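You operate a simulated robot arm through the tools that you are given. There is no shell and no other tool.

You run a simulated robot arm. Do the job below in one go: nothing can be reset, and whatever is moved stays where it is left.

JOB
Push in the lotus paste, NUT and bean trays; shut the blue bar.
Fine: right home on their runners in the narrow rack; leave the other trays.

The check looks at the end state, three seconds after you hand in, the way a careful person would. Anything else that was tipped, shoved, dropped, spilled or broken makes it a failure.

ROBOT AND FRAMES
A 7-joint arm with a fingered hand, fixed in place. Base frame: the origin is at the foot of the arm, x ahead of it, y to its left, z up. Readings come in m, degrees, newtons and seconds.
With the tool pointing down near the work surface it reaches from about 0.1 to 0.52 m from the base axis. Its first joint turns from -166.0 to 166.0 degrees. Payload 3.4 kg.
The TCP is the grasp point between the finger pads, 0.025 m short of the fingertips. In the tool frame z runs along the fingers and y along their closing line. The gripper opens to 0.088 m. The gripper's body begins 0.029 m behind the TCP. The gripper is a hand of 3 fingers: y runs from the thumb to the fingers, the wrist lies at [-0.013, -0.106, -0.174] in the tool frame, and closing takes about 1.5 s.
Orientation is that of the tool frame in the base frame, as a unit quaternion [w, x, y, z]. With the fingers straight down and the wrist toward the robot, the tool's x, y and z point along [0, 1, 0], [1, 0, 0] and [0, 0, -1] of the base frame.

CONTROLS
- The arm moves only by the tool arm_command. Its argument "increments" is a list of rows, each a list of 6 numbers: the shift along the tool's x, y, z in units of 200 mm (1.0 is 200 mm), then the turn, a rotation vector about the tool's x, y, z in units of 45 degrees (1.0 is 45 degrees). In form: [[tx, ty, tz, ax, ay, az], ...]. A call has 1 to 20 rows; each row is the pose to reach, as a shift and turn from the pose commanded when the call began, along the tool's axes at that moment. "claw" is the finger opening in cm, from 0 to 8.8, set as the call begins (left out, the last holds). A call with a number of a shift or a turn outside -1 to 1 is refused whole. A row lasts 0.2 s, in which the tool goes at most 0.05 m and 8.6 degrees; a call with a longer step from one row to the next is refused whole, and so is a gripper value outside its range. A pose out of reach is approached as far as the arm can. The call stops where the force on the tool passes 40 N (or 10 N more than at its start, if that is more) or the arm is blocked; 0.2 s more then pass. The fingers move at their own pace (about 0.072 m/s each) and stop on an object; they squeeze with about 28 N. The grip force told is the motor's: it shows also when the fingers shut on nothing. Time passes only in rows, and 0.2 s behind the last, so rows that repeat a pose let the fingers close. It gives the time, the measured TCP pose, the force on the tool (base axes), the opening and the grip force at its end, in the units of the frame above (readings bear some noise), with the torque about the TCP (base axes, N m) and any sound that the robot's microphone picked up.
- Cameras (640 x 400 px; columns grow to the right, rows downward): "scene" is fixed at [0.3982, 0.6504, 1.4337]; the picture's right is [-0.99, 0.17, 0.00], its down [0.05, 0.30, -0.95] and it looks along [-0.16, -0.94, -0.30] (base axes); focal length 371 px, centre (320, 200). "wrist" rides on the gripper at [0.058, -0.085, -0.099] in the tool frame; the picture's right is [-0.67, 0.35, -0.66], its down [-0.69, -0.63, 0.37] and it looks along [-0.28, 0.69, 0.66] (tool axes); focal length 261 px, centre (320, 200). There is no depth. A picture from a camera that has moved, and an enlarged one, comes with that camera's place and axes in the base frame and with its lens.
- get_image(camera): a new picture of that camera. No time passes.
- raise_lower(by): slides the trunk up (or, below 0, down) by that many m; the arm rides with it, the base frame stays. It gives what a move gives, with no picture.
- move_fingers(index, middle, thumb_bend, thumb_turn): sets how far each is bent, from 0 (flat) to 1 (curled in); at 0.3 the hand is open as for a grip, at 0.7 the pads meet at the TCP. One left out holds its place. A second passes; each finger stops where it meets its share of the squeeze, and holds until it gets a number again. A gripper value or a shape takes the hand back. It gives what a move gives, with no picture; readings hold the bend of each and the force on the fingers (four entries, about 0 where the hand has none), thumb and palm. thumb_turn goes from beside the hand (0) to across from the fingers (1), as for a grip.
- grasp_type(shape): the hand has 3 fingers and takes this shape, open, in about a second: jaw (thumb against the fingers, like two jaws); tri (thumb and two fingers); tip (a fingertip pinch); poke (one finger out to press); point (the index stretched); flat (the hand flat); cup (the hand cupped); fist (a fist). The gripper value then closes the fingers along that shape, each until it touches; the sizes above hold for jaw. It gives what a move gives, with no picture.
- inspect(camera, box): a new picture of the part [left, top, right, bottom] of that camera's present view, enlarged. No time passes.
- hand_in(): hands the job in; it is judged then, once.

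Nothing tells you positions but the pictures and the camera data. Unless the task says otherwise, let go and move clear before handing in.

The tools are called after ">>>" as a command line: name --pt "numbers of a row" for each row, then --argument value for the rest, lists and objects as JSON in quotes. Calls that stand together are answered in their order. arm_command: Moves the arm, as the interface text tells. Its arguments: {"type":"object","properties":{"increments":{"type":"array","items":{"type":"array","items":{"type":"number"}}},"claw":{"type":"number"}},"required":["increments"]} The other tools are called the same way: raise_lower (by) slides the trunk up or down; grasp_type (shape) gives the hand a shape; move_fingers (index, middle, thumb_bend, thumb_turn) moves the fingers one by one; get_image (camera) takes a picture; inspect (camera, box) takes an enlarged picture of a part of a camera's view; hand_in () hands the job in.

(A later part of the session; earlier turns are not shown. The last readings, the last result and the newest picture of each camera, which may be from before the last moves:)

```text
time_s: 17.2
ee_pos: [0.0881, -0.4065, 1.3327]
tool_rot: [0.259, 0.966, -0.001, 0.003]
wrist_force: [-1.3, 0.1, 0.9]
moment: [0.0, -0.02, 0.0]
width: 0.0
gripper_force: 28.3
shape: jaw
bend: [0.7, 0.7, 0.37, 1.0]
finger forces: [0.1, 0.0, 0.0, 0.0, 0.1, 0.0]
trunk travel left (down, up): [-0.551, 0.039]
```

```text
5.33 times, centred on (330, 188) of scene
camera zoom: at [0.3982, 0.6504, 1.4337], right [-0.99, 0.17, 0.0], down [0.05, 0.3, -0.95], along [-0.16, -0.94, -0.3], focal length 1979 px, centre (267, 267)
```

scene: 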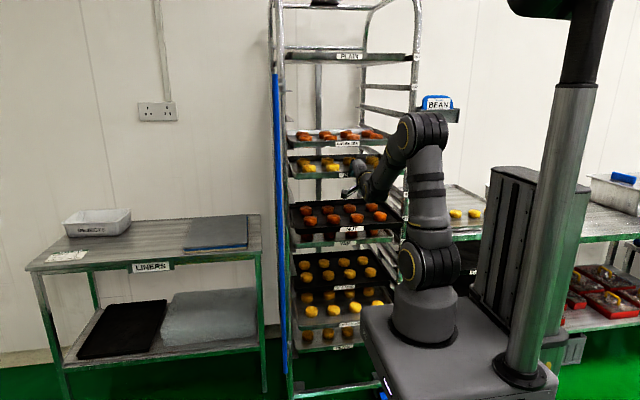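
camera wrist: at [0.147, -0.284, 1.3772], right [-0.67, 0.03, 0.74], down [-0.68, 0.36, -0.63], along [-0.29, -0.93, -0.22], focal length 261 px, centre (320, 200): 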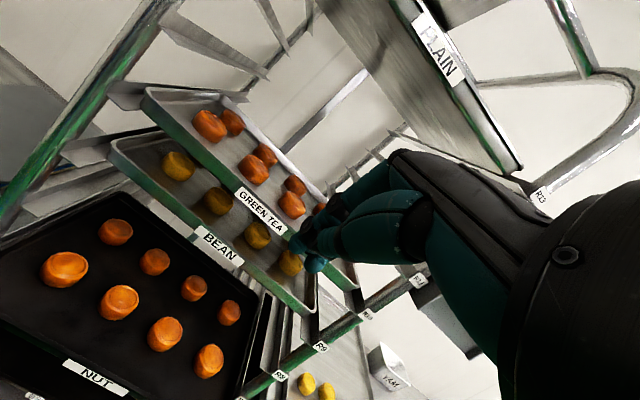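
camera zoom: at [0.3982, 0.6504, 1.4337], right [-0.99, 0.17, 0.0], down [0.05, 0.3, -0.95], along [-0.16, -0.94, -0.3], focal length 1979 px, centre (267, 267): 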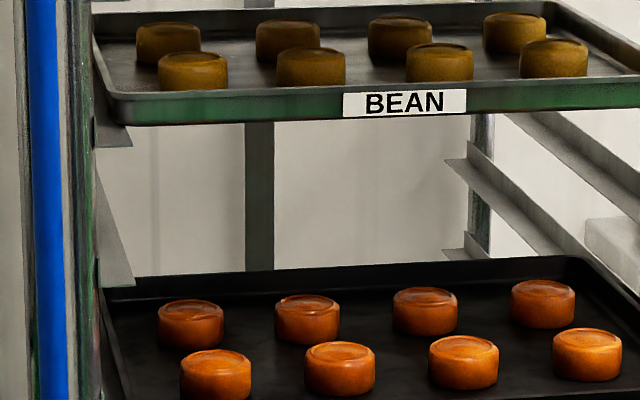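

BEAN sits roughly 18 mm deeper than the untouched trays, seen directly against the runner ends. I'll look more closely behind GREEN TEA on its runner for any rear stop that defines "home".

>>> inspect --camera "wrist" --box '[140, 60, 300, 160]'

>>> inspect --camera "wrist" --box '[340, 120, 420, 170]'

>>> inspect --camera "scene" --box '[340, 70, 420, 120]'

>>> inspect --camera "scene" --box '[340, 165, 420, 215]'

```text
4.00 times, centred on (220, 110) of wrist
camera zoom: at [0.147, -0.284, 1.3772], right [-0.67, 0.03, 0.74], down [-0.68, 0.36, -0.63], along [-0.29, -0.93, -0.22], focal length 1043 px, centre (720, 560)
```

zoom: 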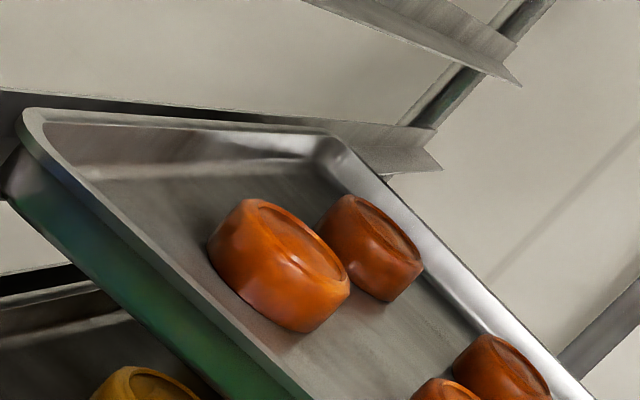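

```text
8.00 times, centred on (380, 145) of wrist
camera zoom: at [0.147, -0.284, 1.3772], right [-0.67, 0.03, 0.74], down [-0.68, 0.36, -0.63], along [-0.29, -0.93, -0.22], focal length 2085 px, centre (-160, 640)
```

zoom: 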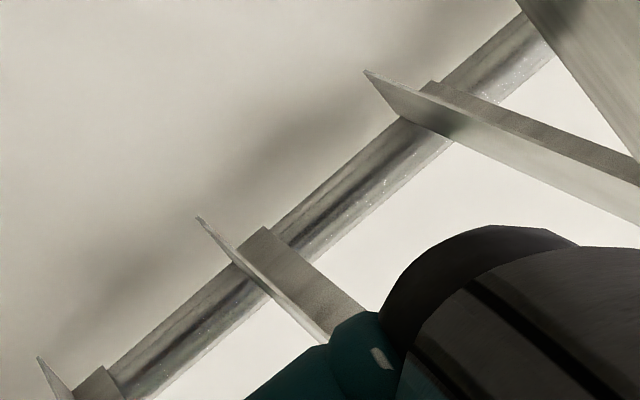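

```text
8.00 times, centred on (380, 95) of scene
camera zoom: at [0.3982, 0.6504, 1.4337], right [-0.99, 0.17, 0.0], down [0.05, 0.3, -0.95], along [-0.16, -0.94, -0.3], focal length 2969 px, centre (-160, 1040)
```

zoom: 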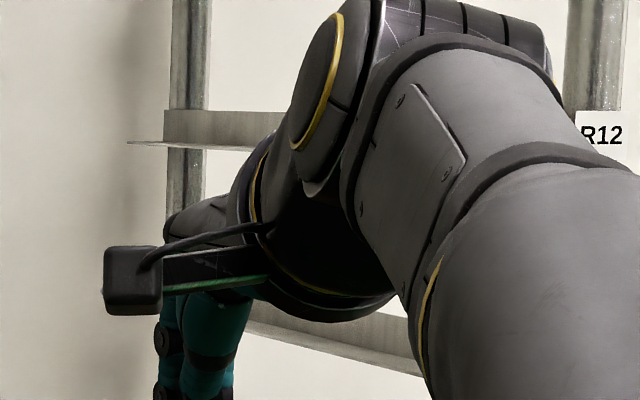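

```text
8.00 times, centred on (380, 190) of scene
camera zoom: at [0.3982, 0.6504, 1.4337], right [-0.99, 0.17, 0.0], down [0.05, 0.3, -0.95], along [-0.16, -0.94, -0.3], focal length 2969 px, centre (-160, 280)
```

zoom: 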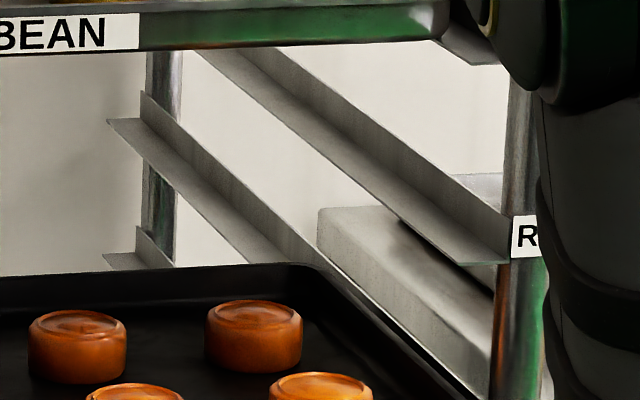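

No stop is visible on the runners, so home is evidently the plane the other trays share (front y≈-0.612). BEAN is about 18 mm too deep, and I'll draw it back later. First I'll go to NUT with the same posture: back to the push pose, then lower the trunk 0.19 m.

>>> arm_command --pt "0 -0.0433 0.192 -0.133 0 0" --pt "0 -0.0867 0.384 -0.267 0 0" --pt "0 -0.13 0.576 -0.4 0 0" --pt "0 -0.1733 0.768 -0.533 0 0" --pt "0 -0.2167 0.9604 -0.667 0 0"

>>> raise_lower --by -0.189

>>> get_image --camera "wrist"

>>> get_image --camera "scene"

```text
time_s: 18.4
ee_pos: [0.0908, -0.4671, 1.1426]
tool_rot: [0.5, 0.866, -0.001, 0.002]
wrist_force: [1.0, 0.1, 0.0]
moment: [-0.01, -0.03, -0.01]
width: 0.0
gripper_force: 27.7
shape: jaw
bend: [0.7, 0.7, 0.73, 1.0]
finger forces: [0.0, 0.0, 0.1, 0.0, 0.0, 0.1]
trunk travel left (down, up): [-0.551, 0.039]
```

```text
time_s: 20.5
ee_pos: [0.0894, -0.4665, 0.9555]
tool_rot: [0.501, 0.866, -0.002, 0.002]
wrist_force: [0.7, 0.7, 0.1]
moment: [0.02, 0.0, 0.01]
width: 0.0
gripper_force: 28.1
shape: jaw
bend: [0.7, 0.7, 0.73, 1.0]
finger forces: [0.0, 0.1, 0.1, 0.1, 0.0, 0.0]
trunk travel left (down, up): [-0.362, 0.228]
```

```text
taken
camera wrist: at [0.1477, -0.3373, 0.9327], right [-0.67, 0.4, 0.63], down [-0.68, 0.0, -0.73], along [-0.29, -0.92, 0.27], focal length 261 px, centre (320, 200)
```

wrist: 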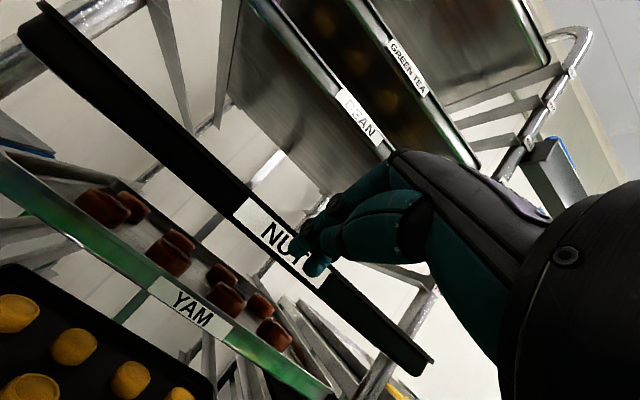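

```text
taken
```

scene: 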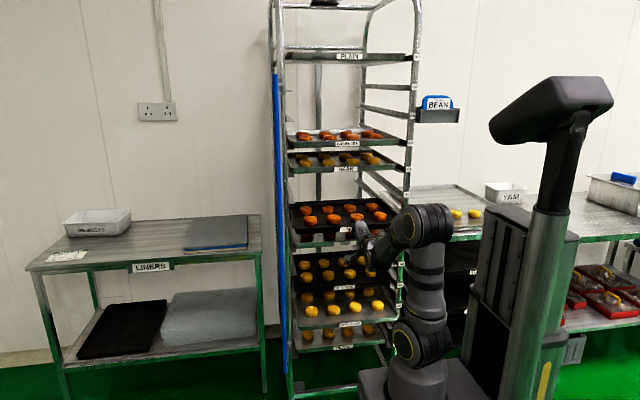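

The hand is now level with the NUT label and centred on it. I'll push NUT most of the way, stopping short of flush to measure.

>>> arm_command --pt "0 0.015 0.026 0 0 0" --pt "0 0.03 0.052 0 0 0" --pt "0 0.045 0.078 0 0 0" --pt "0 0.06 0.104 0 0 0" --pt "0 0.075 0.13 0 0 0" --pt "0 0.09 0.156 0 0 0" --pt "0 0.105 0.182 0 0 0" --pt "0 0.12 0.208 0 0 0" --pt "0 0.135 0.234 0 0 0" --pt "0 0.15 0.26 0 0 0" --pt "0 0.165 0.286 0 0 0" --pt "0 0.18 0.312 0 0 0" --pt "0 0.195 0.338 0 0 0" --pt "0 0.21 0.364 0 0 0" --pt "0 0.225 0.39 0 0 0" --pt "0 0.235 0.407 0 0 0"

>>> get_image --camera "wrist"

>>> inspect --camera "scene" --box '[280, 160, 440, 260]'

```text
time_s: 23.9
ee_pos: [0.0887, -0.5609, 0.9547]
tool_rot: [0.501, 0.866, -0.002, 0.001]
wrist_force: [-0.3, 3.0, 0.1]
moment: [0.01, -0.04, 0.01]
width: 0.0
gripper_force: 27.7
shape: jaw
bend: [0.7, 0.7, 0.73, 1.0]
finger forces: [0.0, 0.1, 0.0, 0.1, 0.0, 0.1]
trunk travel left (down, up): [-0.362, 0.228]
```

```text
taken
camera wrist: at [0.1477, -0.4307, 0.933], right [-0.67, 0.4, 0.63], down [-0.68, 0.0, -0.73], along [-0.29, -0.92, 0.27], focal length 261 px, centre (320, 200)
```

wrist: 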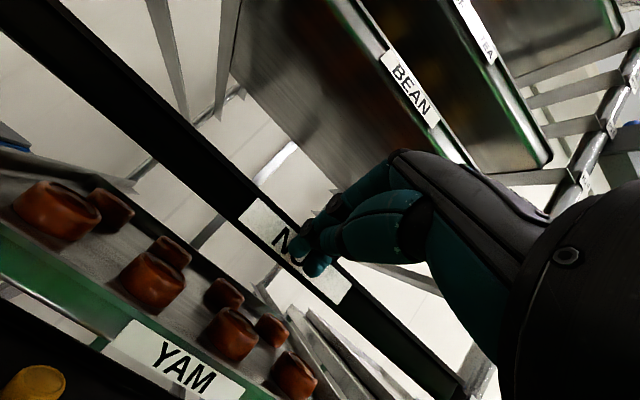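

```text
4.00 times, centred on (360, 210) of scene
camera zoom: at [0.3982, 0.6504, 1.4337], right [-0.99, 0.17, 0.0], down [0.05, 0.3, -0.95], along [-0.16, -0.94, -0.3], focal length 1484 px, centre (160, 160)
```

zoom: 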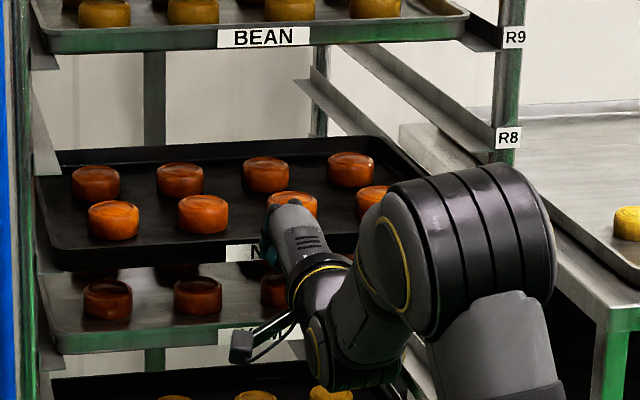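

NUT is about 22–25 mm short of the common plane. I'll push 20 mm in small steps and measure again.

>>> arm_command --pt "0 0.005 0.00866 0 0 0" --pt "0 0.01 0.0173 0 0 0" --pt "0 0.015 0.026 0 0 0" --pt "0 0.02 0.0346 0 0 0" --pt "0 0.025 0.0433 0 0 0" --pt "0 0.03 0.052 0 0 0" --pt "0 0.035 0.0606 0 0 0" --pt "0 0.04 0.0693 0 0 0" --pt "0 0.045 0.078 0 0 0" --pt "0 0.05 0.0866 0 0 0"

>>> inspect --camera "scene" --box '[284, 205, 364, 255]'

>>> get_image --camera "wrist"

```text
time_s: 26.1
ee_pos: [0.0893, -0.5797, 0.9556]
tool_rot: [0.5, 0.866, 0.0, 0.002]
wrist_force: [0.6, 2.6, 0.3]
moment: [0.0, 0.01, 0.02]
width: 0.0
gripper_force: 28.3
shape: jaw
bend: [0.7, 0.7, 0.73, 1.0]
finger forces: [0.1, 0.0, 0.0, 0.1, 0.0, 0.0]
trunk travel left (down, up): [-0.362, 0.228]
```

```text
8.00 times, centred on (324, 230) of scene
camera zoom: at [0.3982, 0.6504, 1.4337], right [-0.99, 0.17, 0.0], down [0.05, 0.3, -0.95], along [-0.16, -0.94, -0.3], focal length 2969 px, centre (288, -40)
```

zoom: 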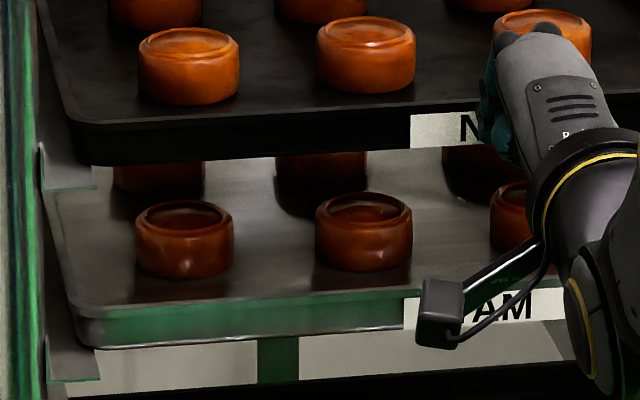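

```text
taken
camera wrist: at [0.1475, -0.4509, 0.9331], right [-0.67, 0.4, 0.63], down [-0.68, 0.0, -0.73], along [-0.29, -0.92, 0.27], focal length 261 px, centre (320, 200)
```

wrist: 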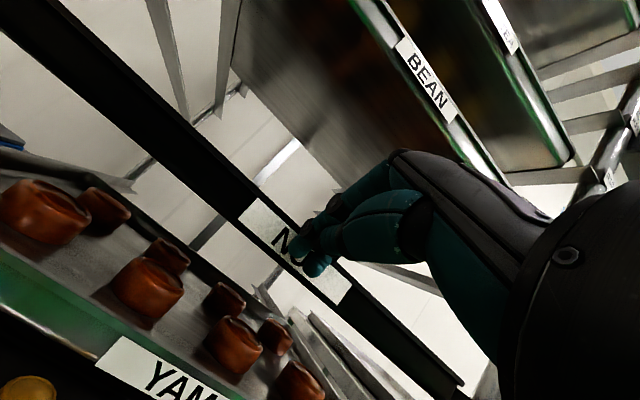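

NUT is about 5–9 mm proud of the common plane by three different measures. I'll push 7 mm more.

>>> arm_command --pt "0 0.005 0.00866 0 0 0" --pt "0 0.01 0.0173 0 0 0" --pt "0 0.0145 0.025 0 0 0" --pt "0 0.0175 0.0303 0 0 0"

>>> arm_command --pt "0 -0.02 -0.0346 0 0 0" --pt "0 -0.1 -0.173 0 0 0" --pt "0 -0.2 -0.346 0 0 0" --pt "0 -0.3 -0.5196 0 0 0"

>>> inspect --camera "scene" --box '[284, 205, 364, 255]'

>>> get_image --camera "wrist"

```text
time_s: 27.1
ee_pos: [0.0896, -0.5873, 0.9542]
tool_rot: [0.501, 0.866, -0.001, 0.002]
wrist_force: [0.4, 3.7, 0.0]
moment: [0.01, 0.01, 0.0]
width: 0.0
gripper_force: 27.9
shape: jaw
bend: [0.7, 0.7, 0.74, 1.0]
finger forces: [0.0, 0.0, 0.0, 0.0, 0.1, 0.0]
trunk travel left (down, up): [-0.362, 0.228]
```

```text
time_s: 28.1
ee_pos: [0.0894, -0.4664, 0.9536]
tool_rot: [0.501, 0.866, -0.002, 0.001]
wrist_force: [-0.5, -0.4, -0.2]
moment: [-0.04, 0.0, 0.0]
width: 0.0002
gripper_force: 27.7
shape: jaw
bend: [0.7, 0.7, 0.74, 1.0]
finger forces: [0.0, 0.0, 0.0, 0.1, 0.0, 0.0]
trunk travel left (down, up): [-0.362, 0.228]
```

```text
8.00 times, centred on (324, 230) of scene
camera zoom: at [0.3982, 0.6504, 1.4337], right [-0.99, 0.17, 0.0], down [0.05, 0.3, -0.95], along [-0.16, -0.94, -0.3], focal length 2969 px, centre (288, -40)
```

zoom: 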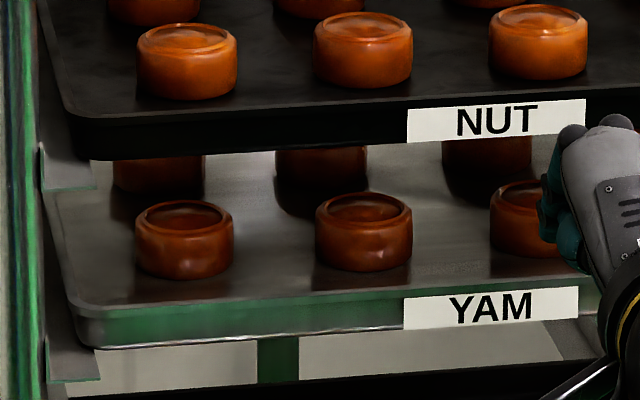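

```text
taken
camera wrist: at [0.1475, -0.3379, 0.9316], right [-0.67, 0.4, 0.63], down [-0.68, 0.0, -0.73], along [-0.29, -0.92, 0.27], focal length 261 px, centre (320, 200)
```

wrist: 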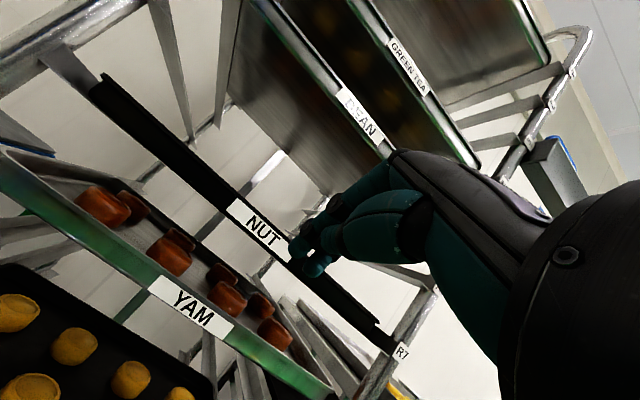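

NUT now measures within a couple of millimetres of the common plane. Next is LOTUS PASTE: I'll back off a little more and lower the trunk, keeping clear of its protruding front.

>>> arm_command --pt "0 -0.03 -0.052 0 0 0" --pt "0 -0.06 -0.104 0 0 0"

>>> raise_lower --by -0.27

>>> get_image --camera "wrist"

>>> get_image --camera "scene"

```text
time_s: 28.7
ee_pos: [0.0883, -0.4422, 0.9547]
tool_rot: [0.501, 0.865, -0.001, 0.002]
wrist_force: [-0.5, -0.4, -0.5]
moment: [-0.02, -0.01, -0.01]
width: 0.0002
gripper_force: 27.6
shape: jaw
bend: [0.7, 0.7, 0.74, 1.0]
finger forces: [0.0, 0.0, 0.0, 0.0, 0.0, 0.0]
trunk travel left (down, up): [-0.362, 0.228]
```

```text
time_s: 31.4
ee_pos: [0.0893, -0.443, 0.6842]
tool_rot: [0.5, 0.866, -0.003, 0.001]
wrist_force: [-0.4, -0.1, 0.7]
moment: [-0.01, -0.02, -0.01]
width: 0.0001
gripper_force: 27.8
shape: jaw
bend: [0.7, 0.7, 0.74, 1.0]
finger forces: [0.0, 0.0, 0.0, 0.0, 0.0, 0.0]
trunk travel left (down, up): [-0.092, 0.498]
```

```text
taken
camera wrist: at [0.1476, -0.3144, 0.6621], right [-0.67, 0.4, 0.63], down [-0.68, 0.0, -0.73], along [-0.29, -0.92, 0.27], focal length 261 px, centre (320, 200)
```

wrist: 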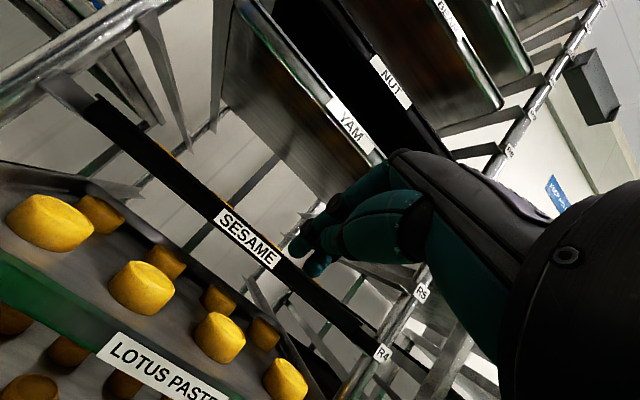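

```text
taken
```

scene: 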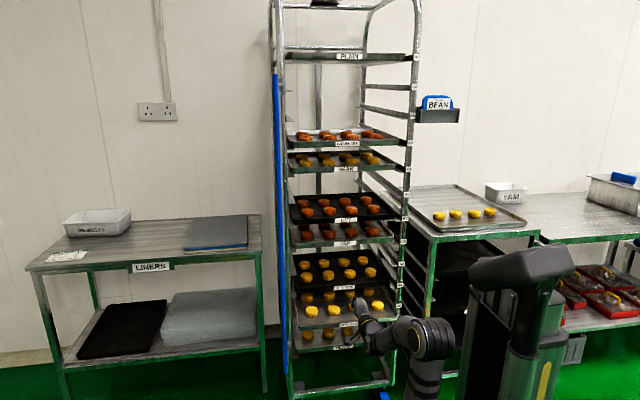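

>>> inspect --camera "scene" --box '[284, 280, 404, 355]'

>>> inspect --camera "scene" --box '[284, 130, 404, 205]'

>>> inspect --camera "wrist" --box '[0, 240, 256, 400]'

```text
5.33 times, centred on (344, 318) of scene
camera zoom: at [0.3982, 0.6504, 1.4337], right [-0.99, 0.17, 0.0], down [0.05, 0.3, -0.95], along [-0.16, -0.94, -0.3], focal length 1979 px, centre (192, -427)
```

zoom: 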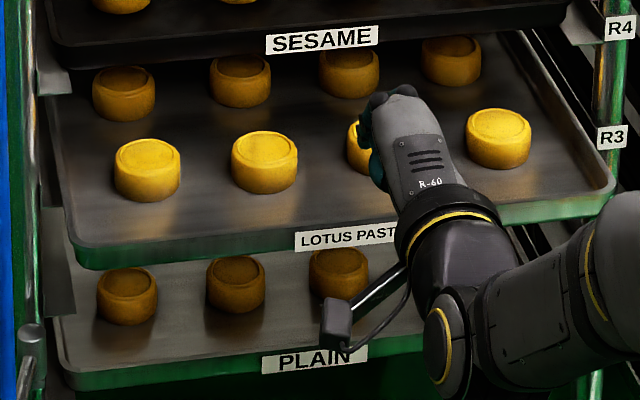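

```text
5.33 times, centred on (344, 168) of scene
camera zoom: at [0.3982, 0.6504, 1.4337], right [-0.99, 0.17, 0.0], down [0.05, 0.3, -0.95], along [-0.16, -0.94, -0.3], focal length 1979 px, centre (192, 373)
```

zoom: 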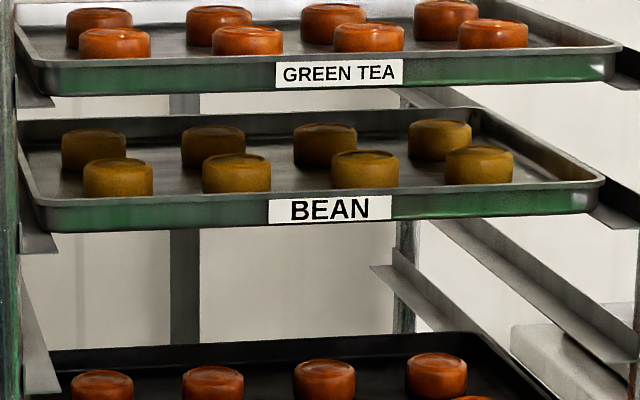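

```text
2.50 times, centred on (128, 320) of wrist
camera zoom: at [0.1476, -0.3144, 0.6621], right [-0.67, 0.4, 0.63], down [-0.68, 0.0, -0.73], along [-0.29, -0.92, 0.27], focal length 652 px, centre (800, -100)
```

zoom: 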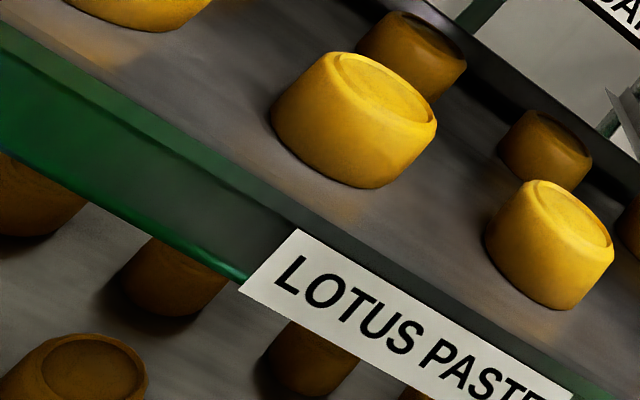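

LOTUS PASTE's front is near y≈-0.50, so the fingertips at y≈-0.469 clear it by about 3 cm. I'll lower the trunk another 88 mm.

>>> raise_lower --by -0.088

>>> get_image --camera "wrist"

>>> inspect --camera "scene" --box '[284, 280, 444, 380]'

```text
time_s: 32.7
ee_pos: [0.0898, -0.4436, 0.5976]
tool_rot: [0.501, 0.866, -0.002, 0.001]
wrist_force: [0.4, 0.5, 0.4]
moment: [-0.01, 0.01, -0.03]
width: 0.0001
gripper_force: 28.3
shape: jaw
bend: [0.7, 0.7, 0.74, 1.0]
finger forces: [0.0, 0.1, 0.0, 0.0, 0.0, 0.0]
trunk travel left (down, up): [-0.004, 0.586]
```

```text
taken
camera wrist: at [0.1477, -0.3144, 0.5741], right [-0.67, 0.4, 0.63], down [-0.68, 0.0, -0.73], along [-0.29, -0.92, 0.27], focal length 261 px, centre (320, 200)
```

wrist: 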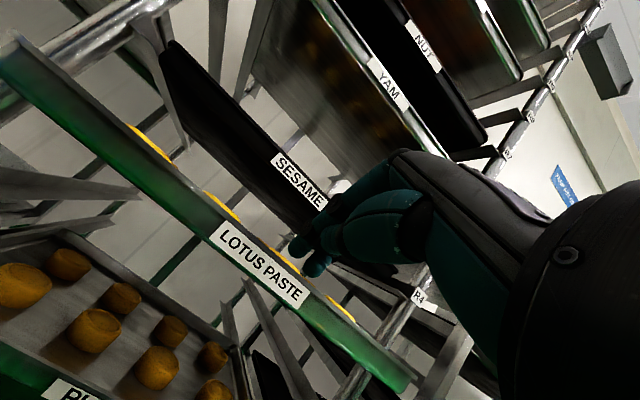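

```text
4.00 times, centred on (364, 330) of scene
camera zoom: at [0.3982, 0.6504, 1.4337], right [-0.99, 0.17, 0.0], down [0.05, 0.3, -0.95], along [-0.16, -0.94, -0.3], focal length 1484 px, centre (144, -320)
```

zoom: 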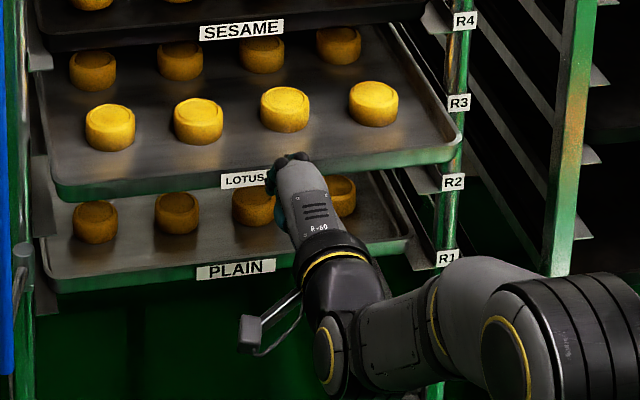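

>>> arm_command --pt "0 -0.033 0.0535 0 0 0" --pt "0 -0.065 0.107 0 0 0"

>>> get_image --camera "wrist"

```text
time_s: 33.3
ee_pos: [0.0893, -0.4539, 0.5746]
tool_rot: [0.501, 0.866, -0.001, 0.003]
wrist_force: [-0.1, 0.4, 0.3]
moment: [0.0, 0.0, 0.01]
width: 0.0002
gripper_force: 28.4
shape: jaw
bend: [0.7, 0.7, 0.74, 1.0]
finger forces: [0.0, 0.0, 0.0, 0.1, 0.0, 0.0]
trunk travel left (down, up): [-0.004, 0.586]
```

```text
taken
camera wrist: at [0.1473, -0.3263, 0.5524], right [-0.67, 0.4, 0.63], down [-0.68, 0.0, -0.73], along [-0.29, -0.92, 0.27], focal length 261 px, centre (320, 200)
```

wrist: 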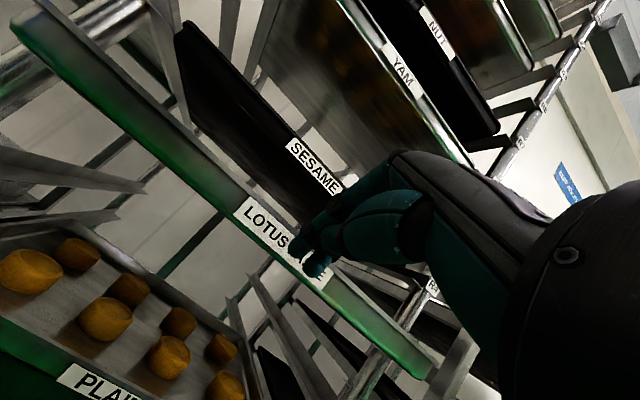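

Aligned with the LOTUS PASTE label. Pushing most of the way in slowly.

>>> arm_command --pt "0 0.015 0.026 0 0 0" --pt "0 0.03 0.052 0 0 0" --pt "0 0.045 0.078 0 0 0" --pt "0 0.06 0.104 0 0 0" --pt "0 0.075 0.13 0 0 0" --pt "0 0.09 0.156 0 0 0" --pt "0 0.105 0.182 0 0 0" --pt "0 0.12 0.208 0 0 0" --pt "0 0.135 0.234 0 0 0" --pt "0 0.15 0.26 0 0 0" --pt "0 0.165 0.286 0 0 0" --pt "0 0.18 0.312 0 0 0" --pt "0 0.195 0.338 0 0 0" --pt "0 0.21 0.364 0 0 0" --pt "0 0.225 0.39 0 0 0" --pt "0 0.24 0.416 0 0 0" --pt "0 0.255 0.442 0 0 0" --pt "0 0.265 0.459 0 0 0"

>>> get_image --camera "wrist"

>>> inspect --camera "scene" --box '[284, 280, 404, 355]'

```text
time_s: 37.1
ee_pos: [0.0894, -0.5612, 0.575]
tool_rot: [0.501, 0.865, -0.002, 0.001]
wrist_force: [0.0, 2.0, 0.3]
moment: [0.03, 0.0, 0.02]
width: 0.0001
gripper_force: 28.4
shape: jaw
bend: [0.7, 0.7, 0.74, 1.0]
finger forces: [0.0, 0.1, 0.1, 0.0, 0.0, 0.0]
trunk travel left (down, up): [-0.004, 0.586]
```

```text
taken
camera wrist: at [0.1479, -0.4322, 0.5526], right [-0.67, 0.39, 0.63], down [-0.68, 0.0, -0.73], along [-0.29, -0.92, 0.27], focal length 261 px, centre (320, 200)
```

wrist: 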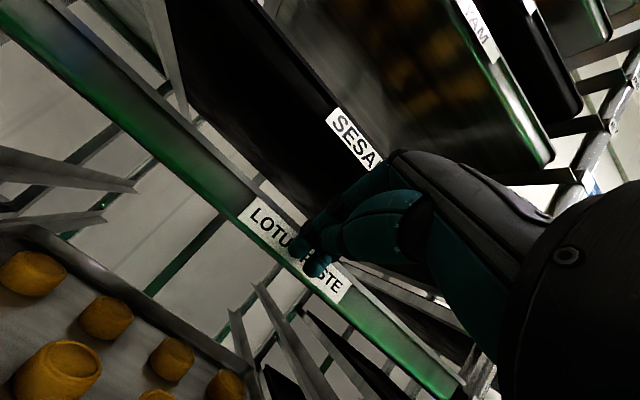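

```text
5.33 times, centred on (344, 318) of scene
camera zoom: at [0.3982, 0.6504, 1.4337], right [-0.99, 0.17, 0.0], down [0.05, 0.3, -0.95], along [-0.16, -0.94, -0.3], focal length 1979 px, centre (192, -427)
```

zoom: 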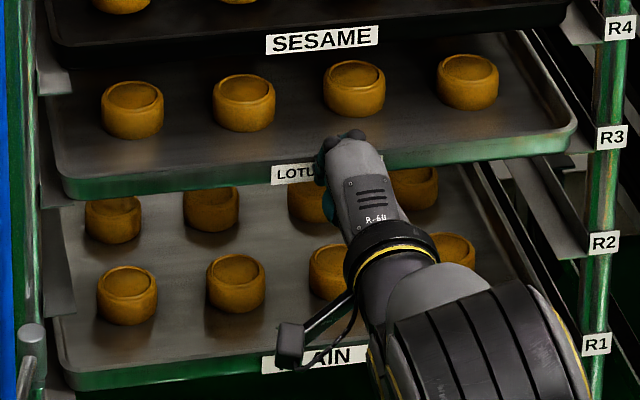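

About 23–25 mm remain for LOTUS PASTE. Pushing 20 mm in small steps, then measuring.

>>> arm_command --pt "0 0.005 0.00866 0 0 0" --pt "0 0.01 0.0173 0 0 0" --pt "0 0.015 0.026 0 0 0" --pt "0 0.02 0.0346 0 0 0" --pt "0 0.025 0.0433 0 0 0" --pt "0 0.03 0.052 0 0 0" --pt "0 0.035 0.0606 0 0 0" --pt "0 0.04 0.0693 0 0 0" --pt "0 0.045 0.078 0 0 0" --pt "0 0.05 0.0866 0 0 0"

>>> inspect --camera "scene" --box '[284, 280, 364, 330]'

>>> inspect --camera "scene" --box '[284, 310, 364, 360]'

```text
time_s: 39.3
ee_pos: [0.089, -0.581, 0.5744]
tool_rot: [0.5, 0.866, -0.002, 0.001]
wrist_force: [0.5, 3.9, 0.9]
moment: [0.03, 0.02, -0.03]
width: 0.0
gripper_force: 27.9
shape: jaw
bend: [0.7, 0.7, 0.74, 1.0]
finger forces: [0.0, 0.1, 0.0, 0.0, 0.0, 0.0]
trunk travel left (down, up): [-0.004, 0.586]
```

```text
8.00 times, centred on (324, 305) of scene
camera zoom: at [0.3982, 0.6504, 1.4337], right [-0.99, 0.17, 0.0], down [0.05, 0.3, -0.95], along [-0.16, -0.94, -0.3], focal length 2969 px, centre (288, -640)
```

zoom: 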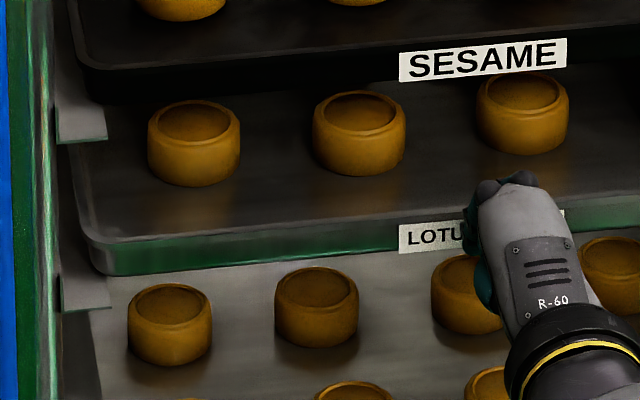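

```text
8.00 times, centred on (324, 335) of scene
camera zoom: at [0.3982, 0.6504, 1.4337], right [-0.99, 0.17, 0.0], down [0.05, 0.3, -0.95], along [-0.16, -0.94, -0.3], focal length 2969 px, centre (288, -880)
```

zoom: 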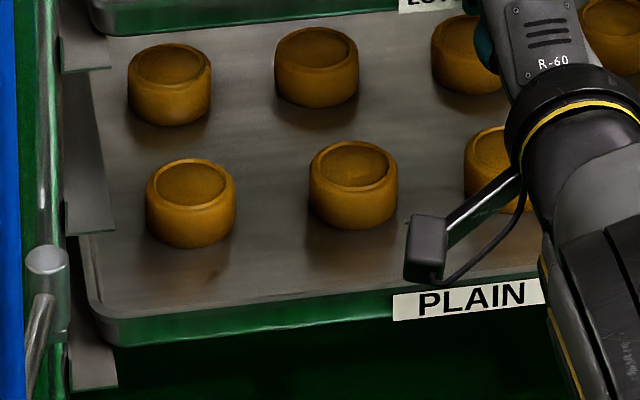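

LOTUS PASTE is about 4–6 mm short of the plane. One last 5 mm nudge, then back off.

>>> arm_command --pt "0 0.005 0.00866 0 0 0" --pt "0 0.01 0.0173 0 0 0" --pt "0 0.013 0.0225 0 0 0"

>>> arm_command --pt "0 -0.02 -0.0346 0 0 0" --pt "0 -0.1 -0.173 0 0 0" --pt "0 -0.2 -0.346 0 0 0" --pt "0 -0.29 -0.502 0 0 0"

>>> inspect --camera "scene" --box '[284, 280, 364, 330]'

>>> get_image --camera "wrist"

```text
time_s: 40.1
ee_pos: [0.0885, -0.5874, 0.5742]
tool_rot: [0.501, 0.866, -0.001, 0.002]
wrist_force: [0.8, 3.6, 0.0]
moment: [0.04, 0.0, 0.02]
width: 0.0
gripper_force: 28.2
shape: jaw
bend: [0.7, 0.7, 0.74, 1.0]
finger forces: [0.0, 0.0, 0.0, 0.1, 0.0, 0.1]
trunk travel left (down, up): [-0.004, 0.586]
```

```text
time_s: 41.1
ee_pos: [0.0889, -0.4703, 0.574]
tool_rot: [0.5, 0.866, -0.002, 0.002]
wrist_force: [-0.5, 0.0, 0.1]
moment: [-0.01, 0.01, -0.03]
width: 0.0002
gripper_force: 28.4
shape: jaw
bend: [0.7, 0.7, 0.74, 1.0]
finger forces: [0.0, 0.0, 0.0, 0.0, 0.0, 0.0]
trunk travel left (down, up): [-0.004, 0.586]
```

```text
8.00 times, centred on (324, 305) of scene
camera zoom: at [0.3982, 0.6504, 1.4337], right [-0.99, 0.17, 0.0], down [0.05, 0.3, -0.95], along [-0.16, -0.94, -0.3], focal length 2969 px, centre (288, -640)
```

zoom: 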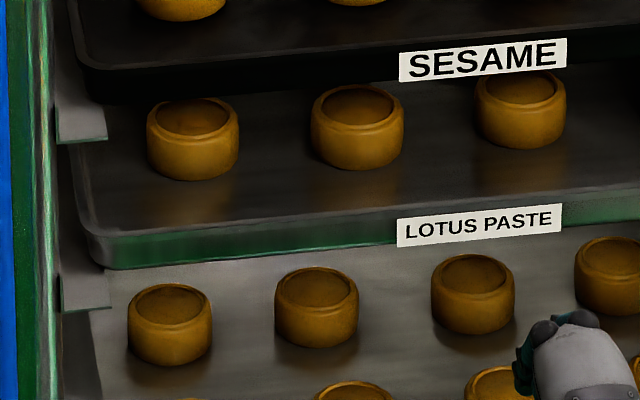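

```text
taken
camera wrist: at [0.1483, -0.3417, 0.5521], right [-0.67, 0.4, 0.63], down [-0.68, 0.0, -0.73], along [-0.29, -0.92, 0.27], focal length 261 px, centre (320, 200)
```

wrist: 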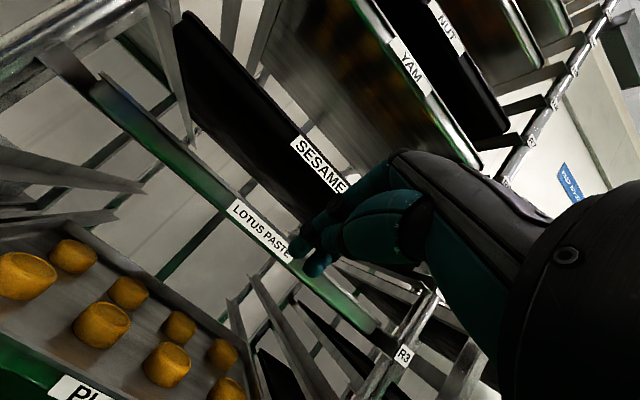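

LOTUS PASTE now sits on the common plane (label at 343.9, 308.2 against a predicted 343.7, 308.4). Now I'll raise the trunk back to BEAN's level to bring that tray about 17 mm outward so it lines up too.

>>> raise_lower --by 0.56

>>> arm_command --pt "0 0.0125 0.0217 -0.111 0 0" --pt "0 0.025 0.0433 -0.222 0 0" --pt "0 0.0375 0.065 -0.333 0 0" --pt "0 0.05 0.0866 -0.444 0 0" --pt "0 0.05 0.0866 -0.444 0 0" --claw 4.8

>>> get_image --camera "wrist"

>>> inspect --camera "scene" --box '[284, 130, 444, 230]'

```text
refused: 0.56 is not a number from -0.4 to 0.4
```

```text
time_s: 42.3
ee_pos: [0.0891, -0.4906, 0.5747]
tool_rot: [0.644, 0.765, -0.002, 0.001]
wrist_force: [0.0, 0.3, -0.5]
moment: [-0.03, -0.04, 0.0]
width: 0.0474
gripper_force: 0.0
shape: jaw
bend: [0.74, 0.43, 0.67, 1.0]
finger forces: [0.0, 0.0, 0.1, 0.1, 0.0, 0.0]
trunk travel left (down, up): [-0.004, 0.586]
```

```text
taken
camera wrist: at [0.1482, -0.3781, 0.5096], right [-0.67, 0.59, 0.45], down [-0.68, -0.25, -0.69], along [-0.29, -0.77, 0.57], focal length 261 px, centre (320, 200)
```

wrist: 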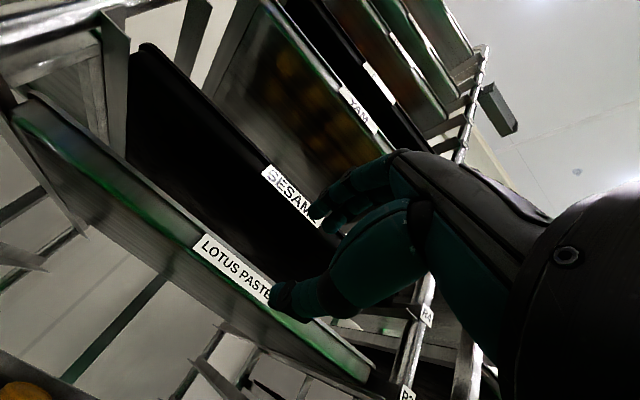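

```text
4.00 times, centred on (364, 180) of scene
camera zoom: at [0.3982, 0.6504, 1.4337], right [-0.99, 0.17, 0.0], down [0.05, 0.3, -0.95], along [-0.16, -0.94, -0.3], focal length 1484 px, centre (144, 280)
```

zoom: 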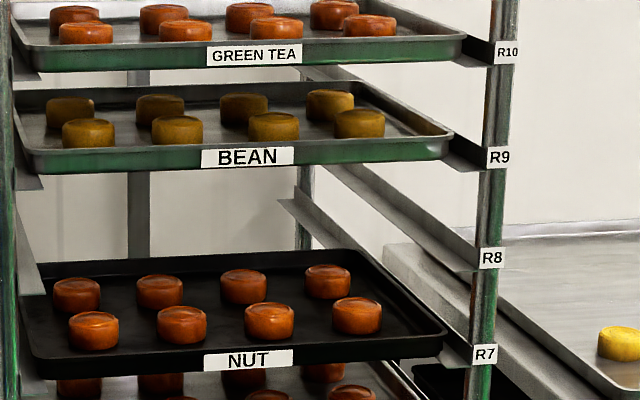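

The trunk lift was refused (limit 0.4 per move), so the hand re-posed harmlessly in open space at LOTUS level. The index finger reading looks odd after opening, so I'll check the hand and raise the trunk in two steps.

>>> inspect --camera "wrist" --box '[240, 130, 480, 330]'

>>> raise_lower --by 0.3

>>> raise_lower --by 0.26

>>> inspect --camera "wrist" --box '[160, 100, 480, 300]'

>>> inspect --camera "scene" --box '[284, 130, 444, 230]'

```text
2.00 times, centred on (360, 230) of wrist
camera zoom: at [0.1482, -0.3781, 0.5096], right [-0.67, 0.59, 0.45], down [-0.68, -0.25, -0.69], along [-0.29, -0.77, 0.57], focal length 521 px, centre (240, 140)
```

zoom: 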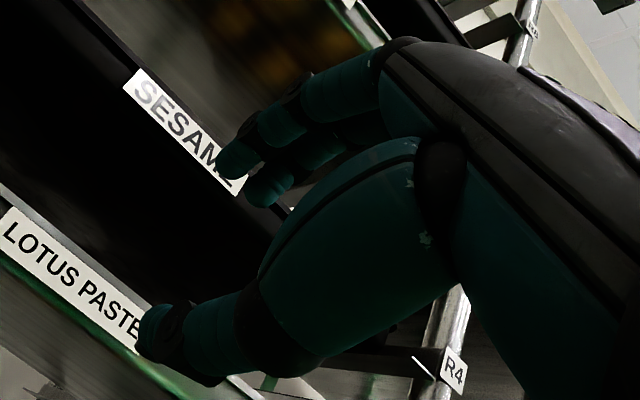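

```text
time_s: 45.3
ee_pos: [0.0882, -0.49, 0.8746]
tool_rot: [0.643, 0.766, -0.002, 0.001]
wrist_force: [-0.7, 0.4, 0.7]
moment: [0.03, 0.0, 0.03]
width: 0.0477
gripper_force: 0.0
shape: jaw
bend: [0.74, 0.43, 0.67, 1.0]
finger forces: [0.1, 0.0, 0.0, 0.0, 0.0, 0.1]
trunk travel left (down, up): [-0.304, 0.286]
```

```text
time_s: 47.9
ee_pos: [0.0904, -0.4919, 1.1346]
tool_rot: [0.644, 0.765, -0.002, 0.001]
wrist_force: [-1.0, 0.1, -0.2]
moment: [0.0, 0.0, -0.05]
width: 0.0474
gripper_force: 0.2
shape: jaw
bend: [0.74, 0.43, 0.67, 1.0]
finger forces: [0.0, 0.0, 0.1, 0.0, 0.0, 0.0]
trunk travel left (down, up): [-0.564, 0.026]
```

```text
2.00 times, centred on (320, 200) of wrist
camera zoom: at [0.1481, -0.3781, 1.0697], right [-0.67, 0.59, 0.45], down [-0.68, -0.25, -0.69], along [-0.29, -0.77, 0.57], focal length 521 px, centre (320, 200)
```

zoom: 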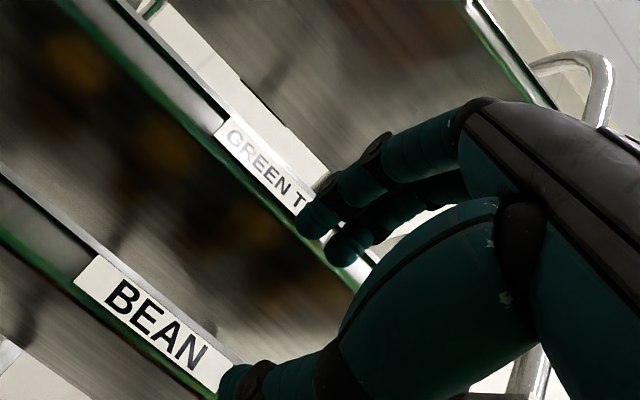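

```text
4.00 times, centred on (364, 180) of scene
camera zoom: at [0.3982, 0.6504, 1.4337], right [-0.99, 0.17, 0.0], down [0.05, 0.3, -0.95], along [-0.16, -0.94, -0.3], focal length 1484 px, centre (144, 280)
```

zoom: 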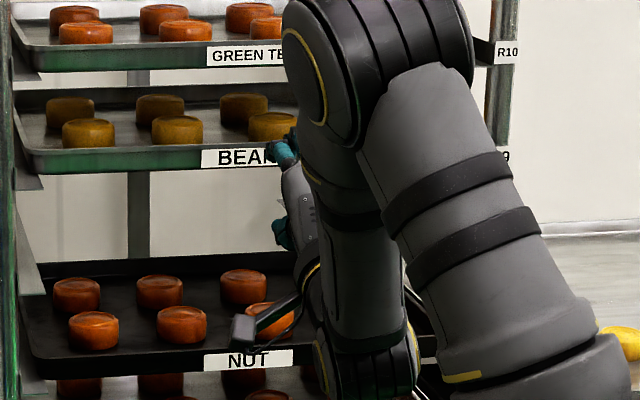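

The fingers are open about 47 mm around BEAN's lip height, fingers above and thumb below. I'll raise 4 mm and move in until just before the lip, then check clearances.

>>> arm_command --pt "-0.0025 0.0234 0.104 0 0 0" --pt "-0.005 0.0468 0.2075 0 0 0" --pt "-0.0075 0.07 0.311 0 0 0" --pt "-0.01 0.0935 0.415 0 0 0"

>>> inspect --camera "wrist" --box '[160, 100, 480, 300]'

>>> inspect --camera "scene" --box '[300, 130, 380, 180]'

```text
time_s: 48.9
ee_pos: [0.0882, -0.5771, 1.1378]
tool_rot: [0.643, 0.766, -0.002, 0.002]
wrist_force: [-0.2, -0.6, 0.3]
moment: [0.0, -0.01, 0.03]
width: 0.0479
gripper_force: 0.1
shape: jaw
bend: [0.74, 0.43, 0.67, 1.0]
finger forces: [0.0, 0.1, 0.0, 0.0, 0.0, 0.0]
trunk travel left (down, up): [-0.564, 0.026]
```

```text
2.00 times, centred on (320, 200) of wrist
camera zoom: at [0.1466, -0.464, 1.0743], right [-0.67, 0.59, 0.45], down [-0.68, -0.25, -0.69], along [-0.29, -0.77, 0.57], focal length 521 px, centre (320, 200)
```

zoom: 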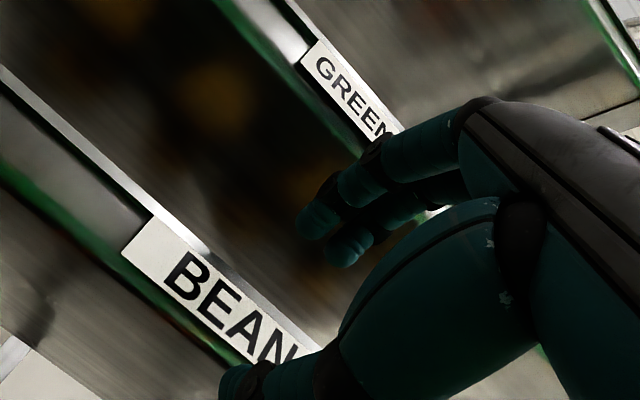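

```text
8.00 times, centred on (340, 155) of scene
camera zoom: at [0.3982, 0.6504, 1.4337], right [-0.99, 0.17, 0.0], down [0.05, 0.3, -0.95], along [-0.16, -0.94, -0.3], focal length 2969 px, centre (160, 560)
```

zoom: 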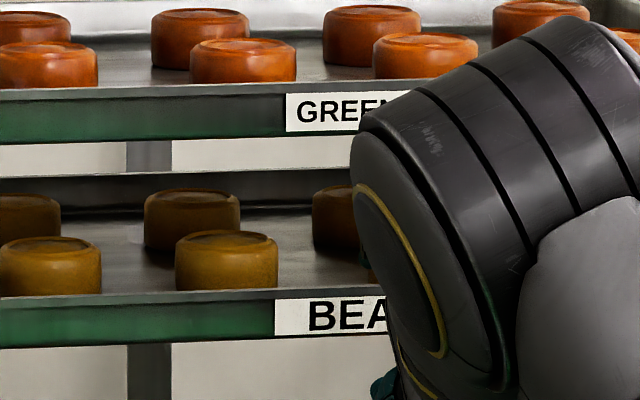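

The upper fingertips clear the BEAN rim by roughly 10 mm and stay well under GREEN TEA. I'll go in 40 mm so the pads straddle the lip, watching for contact.

>>> arm_command --pt "0 0.0087 0.0493 0 0 0" --pt "0 0.0174 0.0985 0 0 0" --pt "0 0.0261 0.148 0 0 0" --pt "0 0.0348 0.197 0 0 0"

>>> inspect --camera "wrist" --box '[160, 100, 480, 300]'

>>> get_image --camera "scene"

```text
time_s: 49.9
ee_pos: [0.0876, -0.6154, 1.1383]
tool_rot: [0.644, 0.765, -0.001, 0.002]
wrist_force: [0.1, 0.6, -0.1]
moment: [-0.01, 0.0, 0.0]
width: 0.0478
gripper_force: 0.2
shape: jaw
bend: [0.74, 0.43, 0.67, 1.0]
finger forces: [0.0, 0.1, 0.0, 0.0, 0.1, 0.0]
trunk travel left (down, up): [-0.564, 0.026]
```

```text
2.00 times, centred on (320, 200) of wrist
camera zoom: at [0.1459, -0.5032, 1.0739], right [-0.67, 0.59, 0.45], down [-0.68, -0.25, -0.69], along [-0.29, -0.77, 0.57], focal length 521 px, centre (320, 200)
```

zoom: 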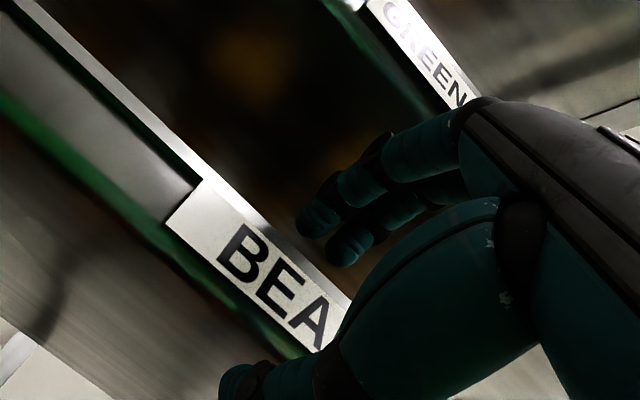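

```text
taken
```

scene: 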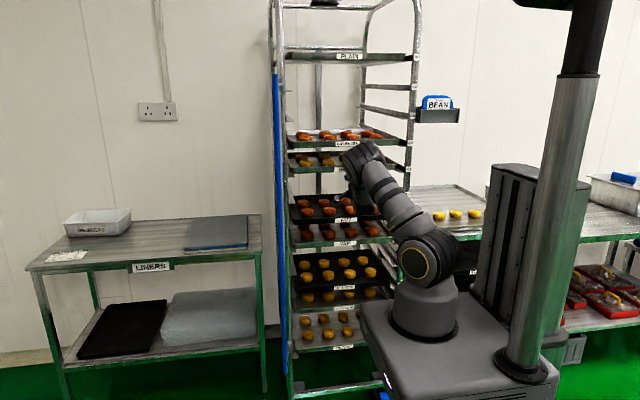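

The jaws straddle the lip with no contact. I'll go 5 mm further in and then close on the lip.

>>> arm_command --pt "0 0.0044 0.0246 0 0 0"

>>> arm_command --pt "0 0 0 0 0 0" --pt "0 0 0 0 0 0" --pt "0 0 0 0 0 0" --pt "0 0 0 0 0 0" --pt "0 0 0 0 0 0" --claw 1.5

>>> inspect --camera "wrist" --box '[160, 100, 480, 300]'

>>> inspect --camera "scene" --box '[284, 130, 404, 205]'

```text
time_s: 50.3
ee_pos: [0.0879, -0.6216, 1.1391]
tool_rot: [0.643, 0.766, -0.001, 0.002]
wrist_force: [0.0, -0.3, -0.6]
moment: [-0.03, -0.03, 0.0]
width: 0.0477
gripper_force: 0.1
shape: jaw
bend: [0.74, 0.43, 0.67, 1.0]
finger forces: [0.0, 0.1, 0.0, 0.1, 0.0, 0.0]
trunk travel left (down, up): [-0.564, 0.026]
```

```text
time_s: 51.5
ee_pos: [0.0882, -0.6211, 1.1389]
tool_rot: [0.643, 0.766, -0.002, 0.002]
wrist_force: [0.3, 1.0, -4.4]
moment: [0.09, 0.0, 0.01]
width: 0.016
gripper_force: 0.0
shape: jaw
bend: [0.73, 0.6, 0.71, 1.0]
finger forces: [0.1, 0.1, 0.1, 0.0, 4.2, 0.0]
trunk travel left (down, up): [-0.564, 0.026]
```

```text
2.00 times, centred on (320, 200) of wrist
camera zoom: at [0.1462, -0.508, 1.0738], right [-0.67, 0.59, 0.45], down [-0.68, -0.25, -0.69], along [-0.29, -0.77, 0.57], focal length 521 px, centre (320, 200)
```

zoom: 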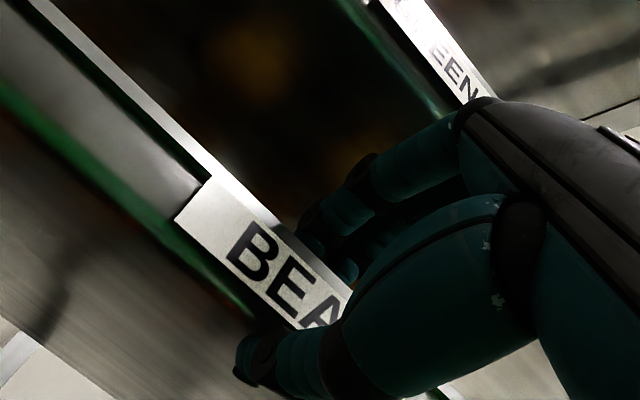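

```text
5.33 times, centred on (344, 168) of scene
camera zoom: at [0.3982, 0.6504, 1.4337], right [-0.99, 0.17, 0.0], down [0.05, 0.3, -0.95], along [-0.16, -0.94, -0.3], focal length 1979 px, centre (192, 373)
```

zoom: 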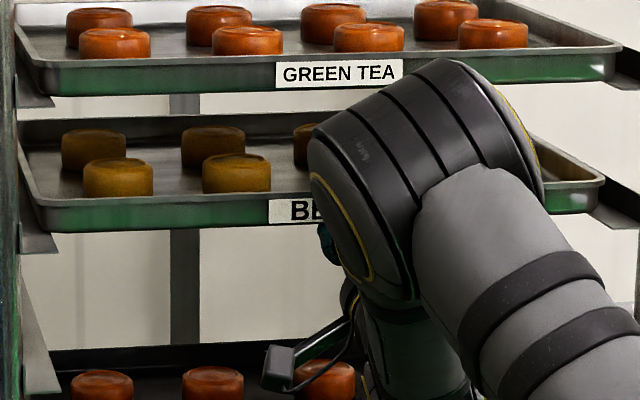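

The thumb touches the tray's underside lightly (4 N) while the upper fingers haven't reached the rim yet. I'll lower the hand 5 mm so the fingers settle onto the rim and the thumb relaxes, then close a bit more.

>>> arm_command --pt "0 -0.012 0.002 0 0 0" --pt "0 -0.0246 0.0044 0 0 0" --pt "0 -0.0246 0.0044 0 0 0"

>>> inspect --camera "wrist" --box '[240, 150, 400, 300]'

```text
time_s: 52.3
ee_pos: [0.0862, -0.6207, 1.1335]
tool_rot: [0.644, 0.765, -0.001, 0.002]
wrist_force: [0.0, 0.4, -0.3]
moment: [0.07, 0.01, -0.02]
width: 0.0155
gripper_force: 0.0
shape: jaw
bend: [0.73, 0.6, 0.73, 1.0]
finger forces: [0.4, 0.0, 0.1, 0.0, 1.2, 0.1]
trunk travel left (down, up): [-0.564, 0.026]
```

```text
2.67 times, centred on (320, 225) of wrist
camera zoom: at [0.146, -0.5081, 1.0692], right [-0.67, 0.59, 0.45], down [-0.68, -0.25, -0.69], along [-0.29, -0.77, 0.57], focal length 695 px, centre (320, 133)
```

zoom: 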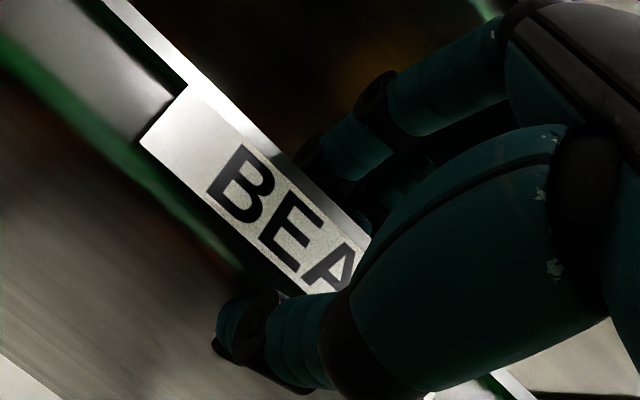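

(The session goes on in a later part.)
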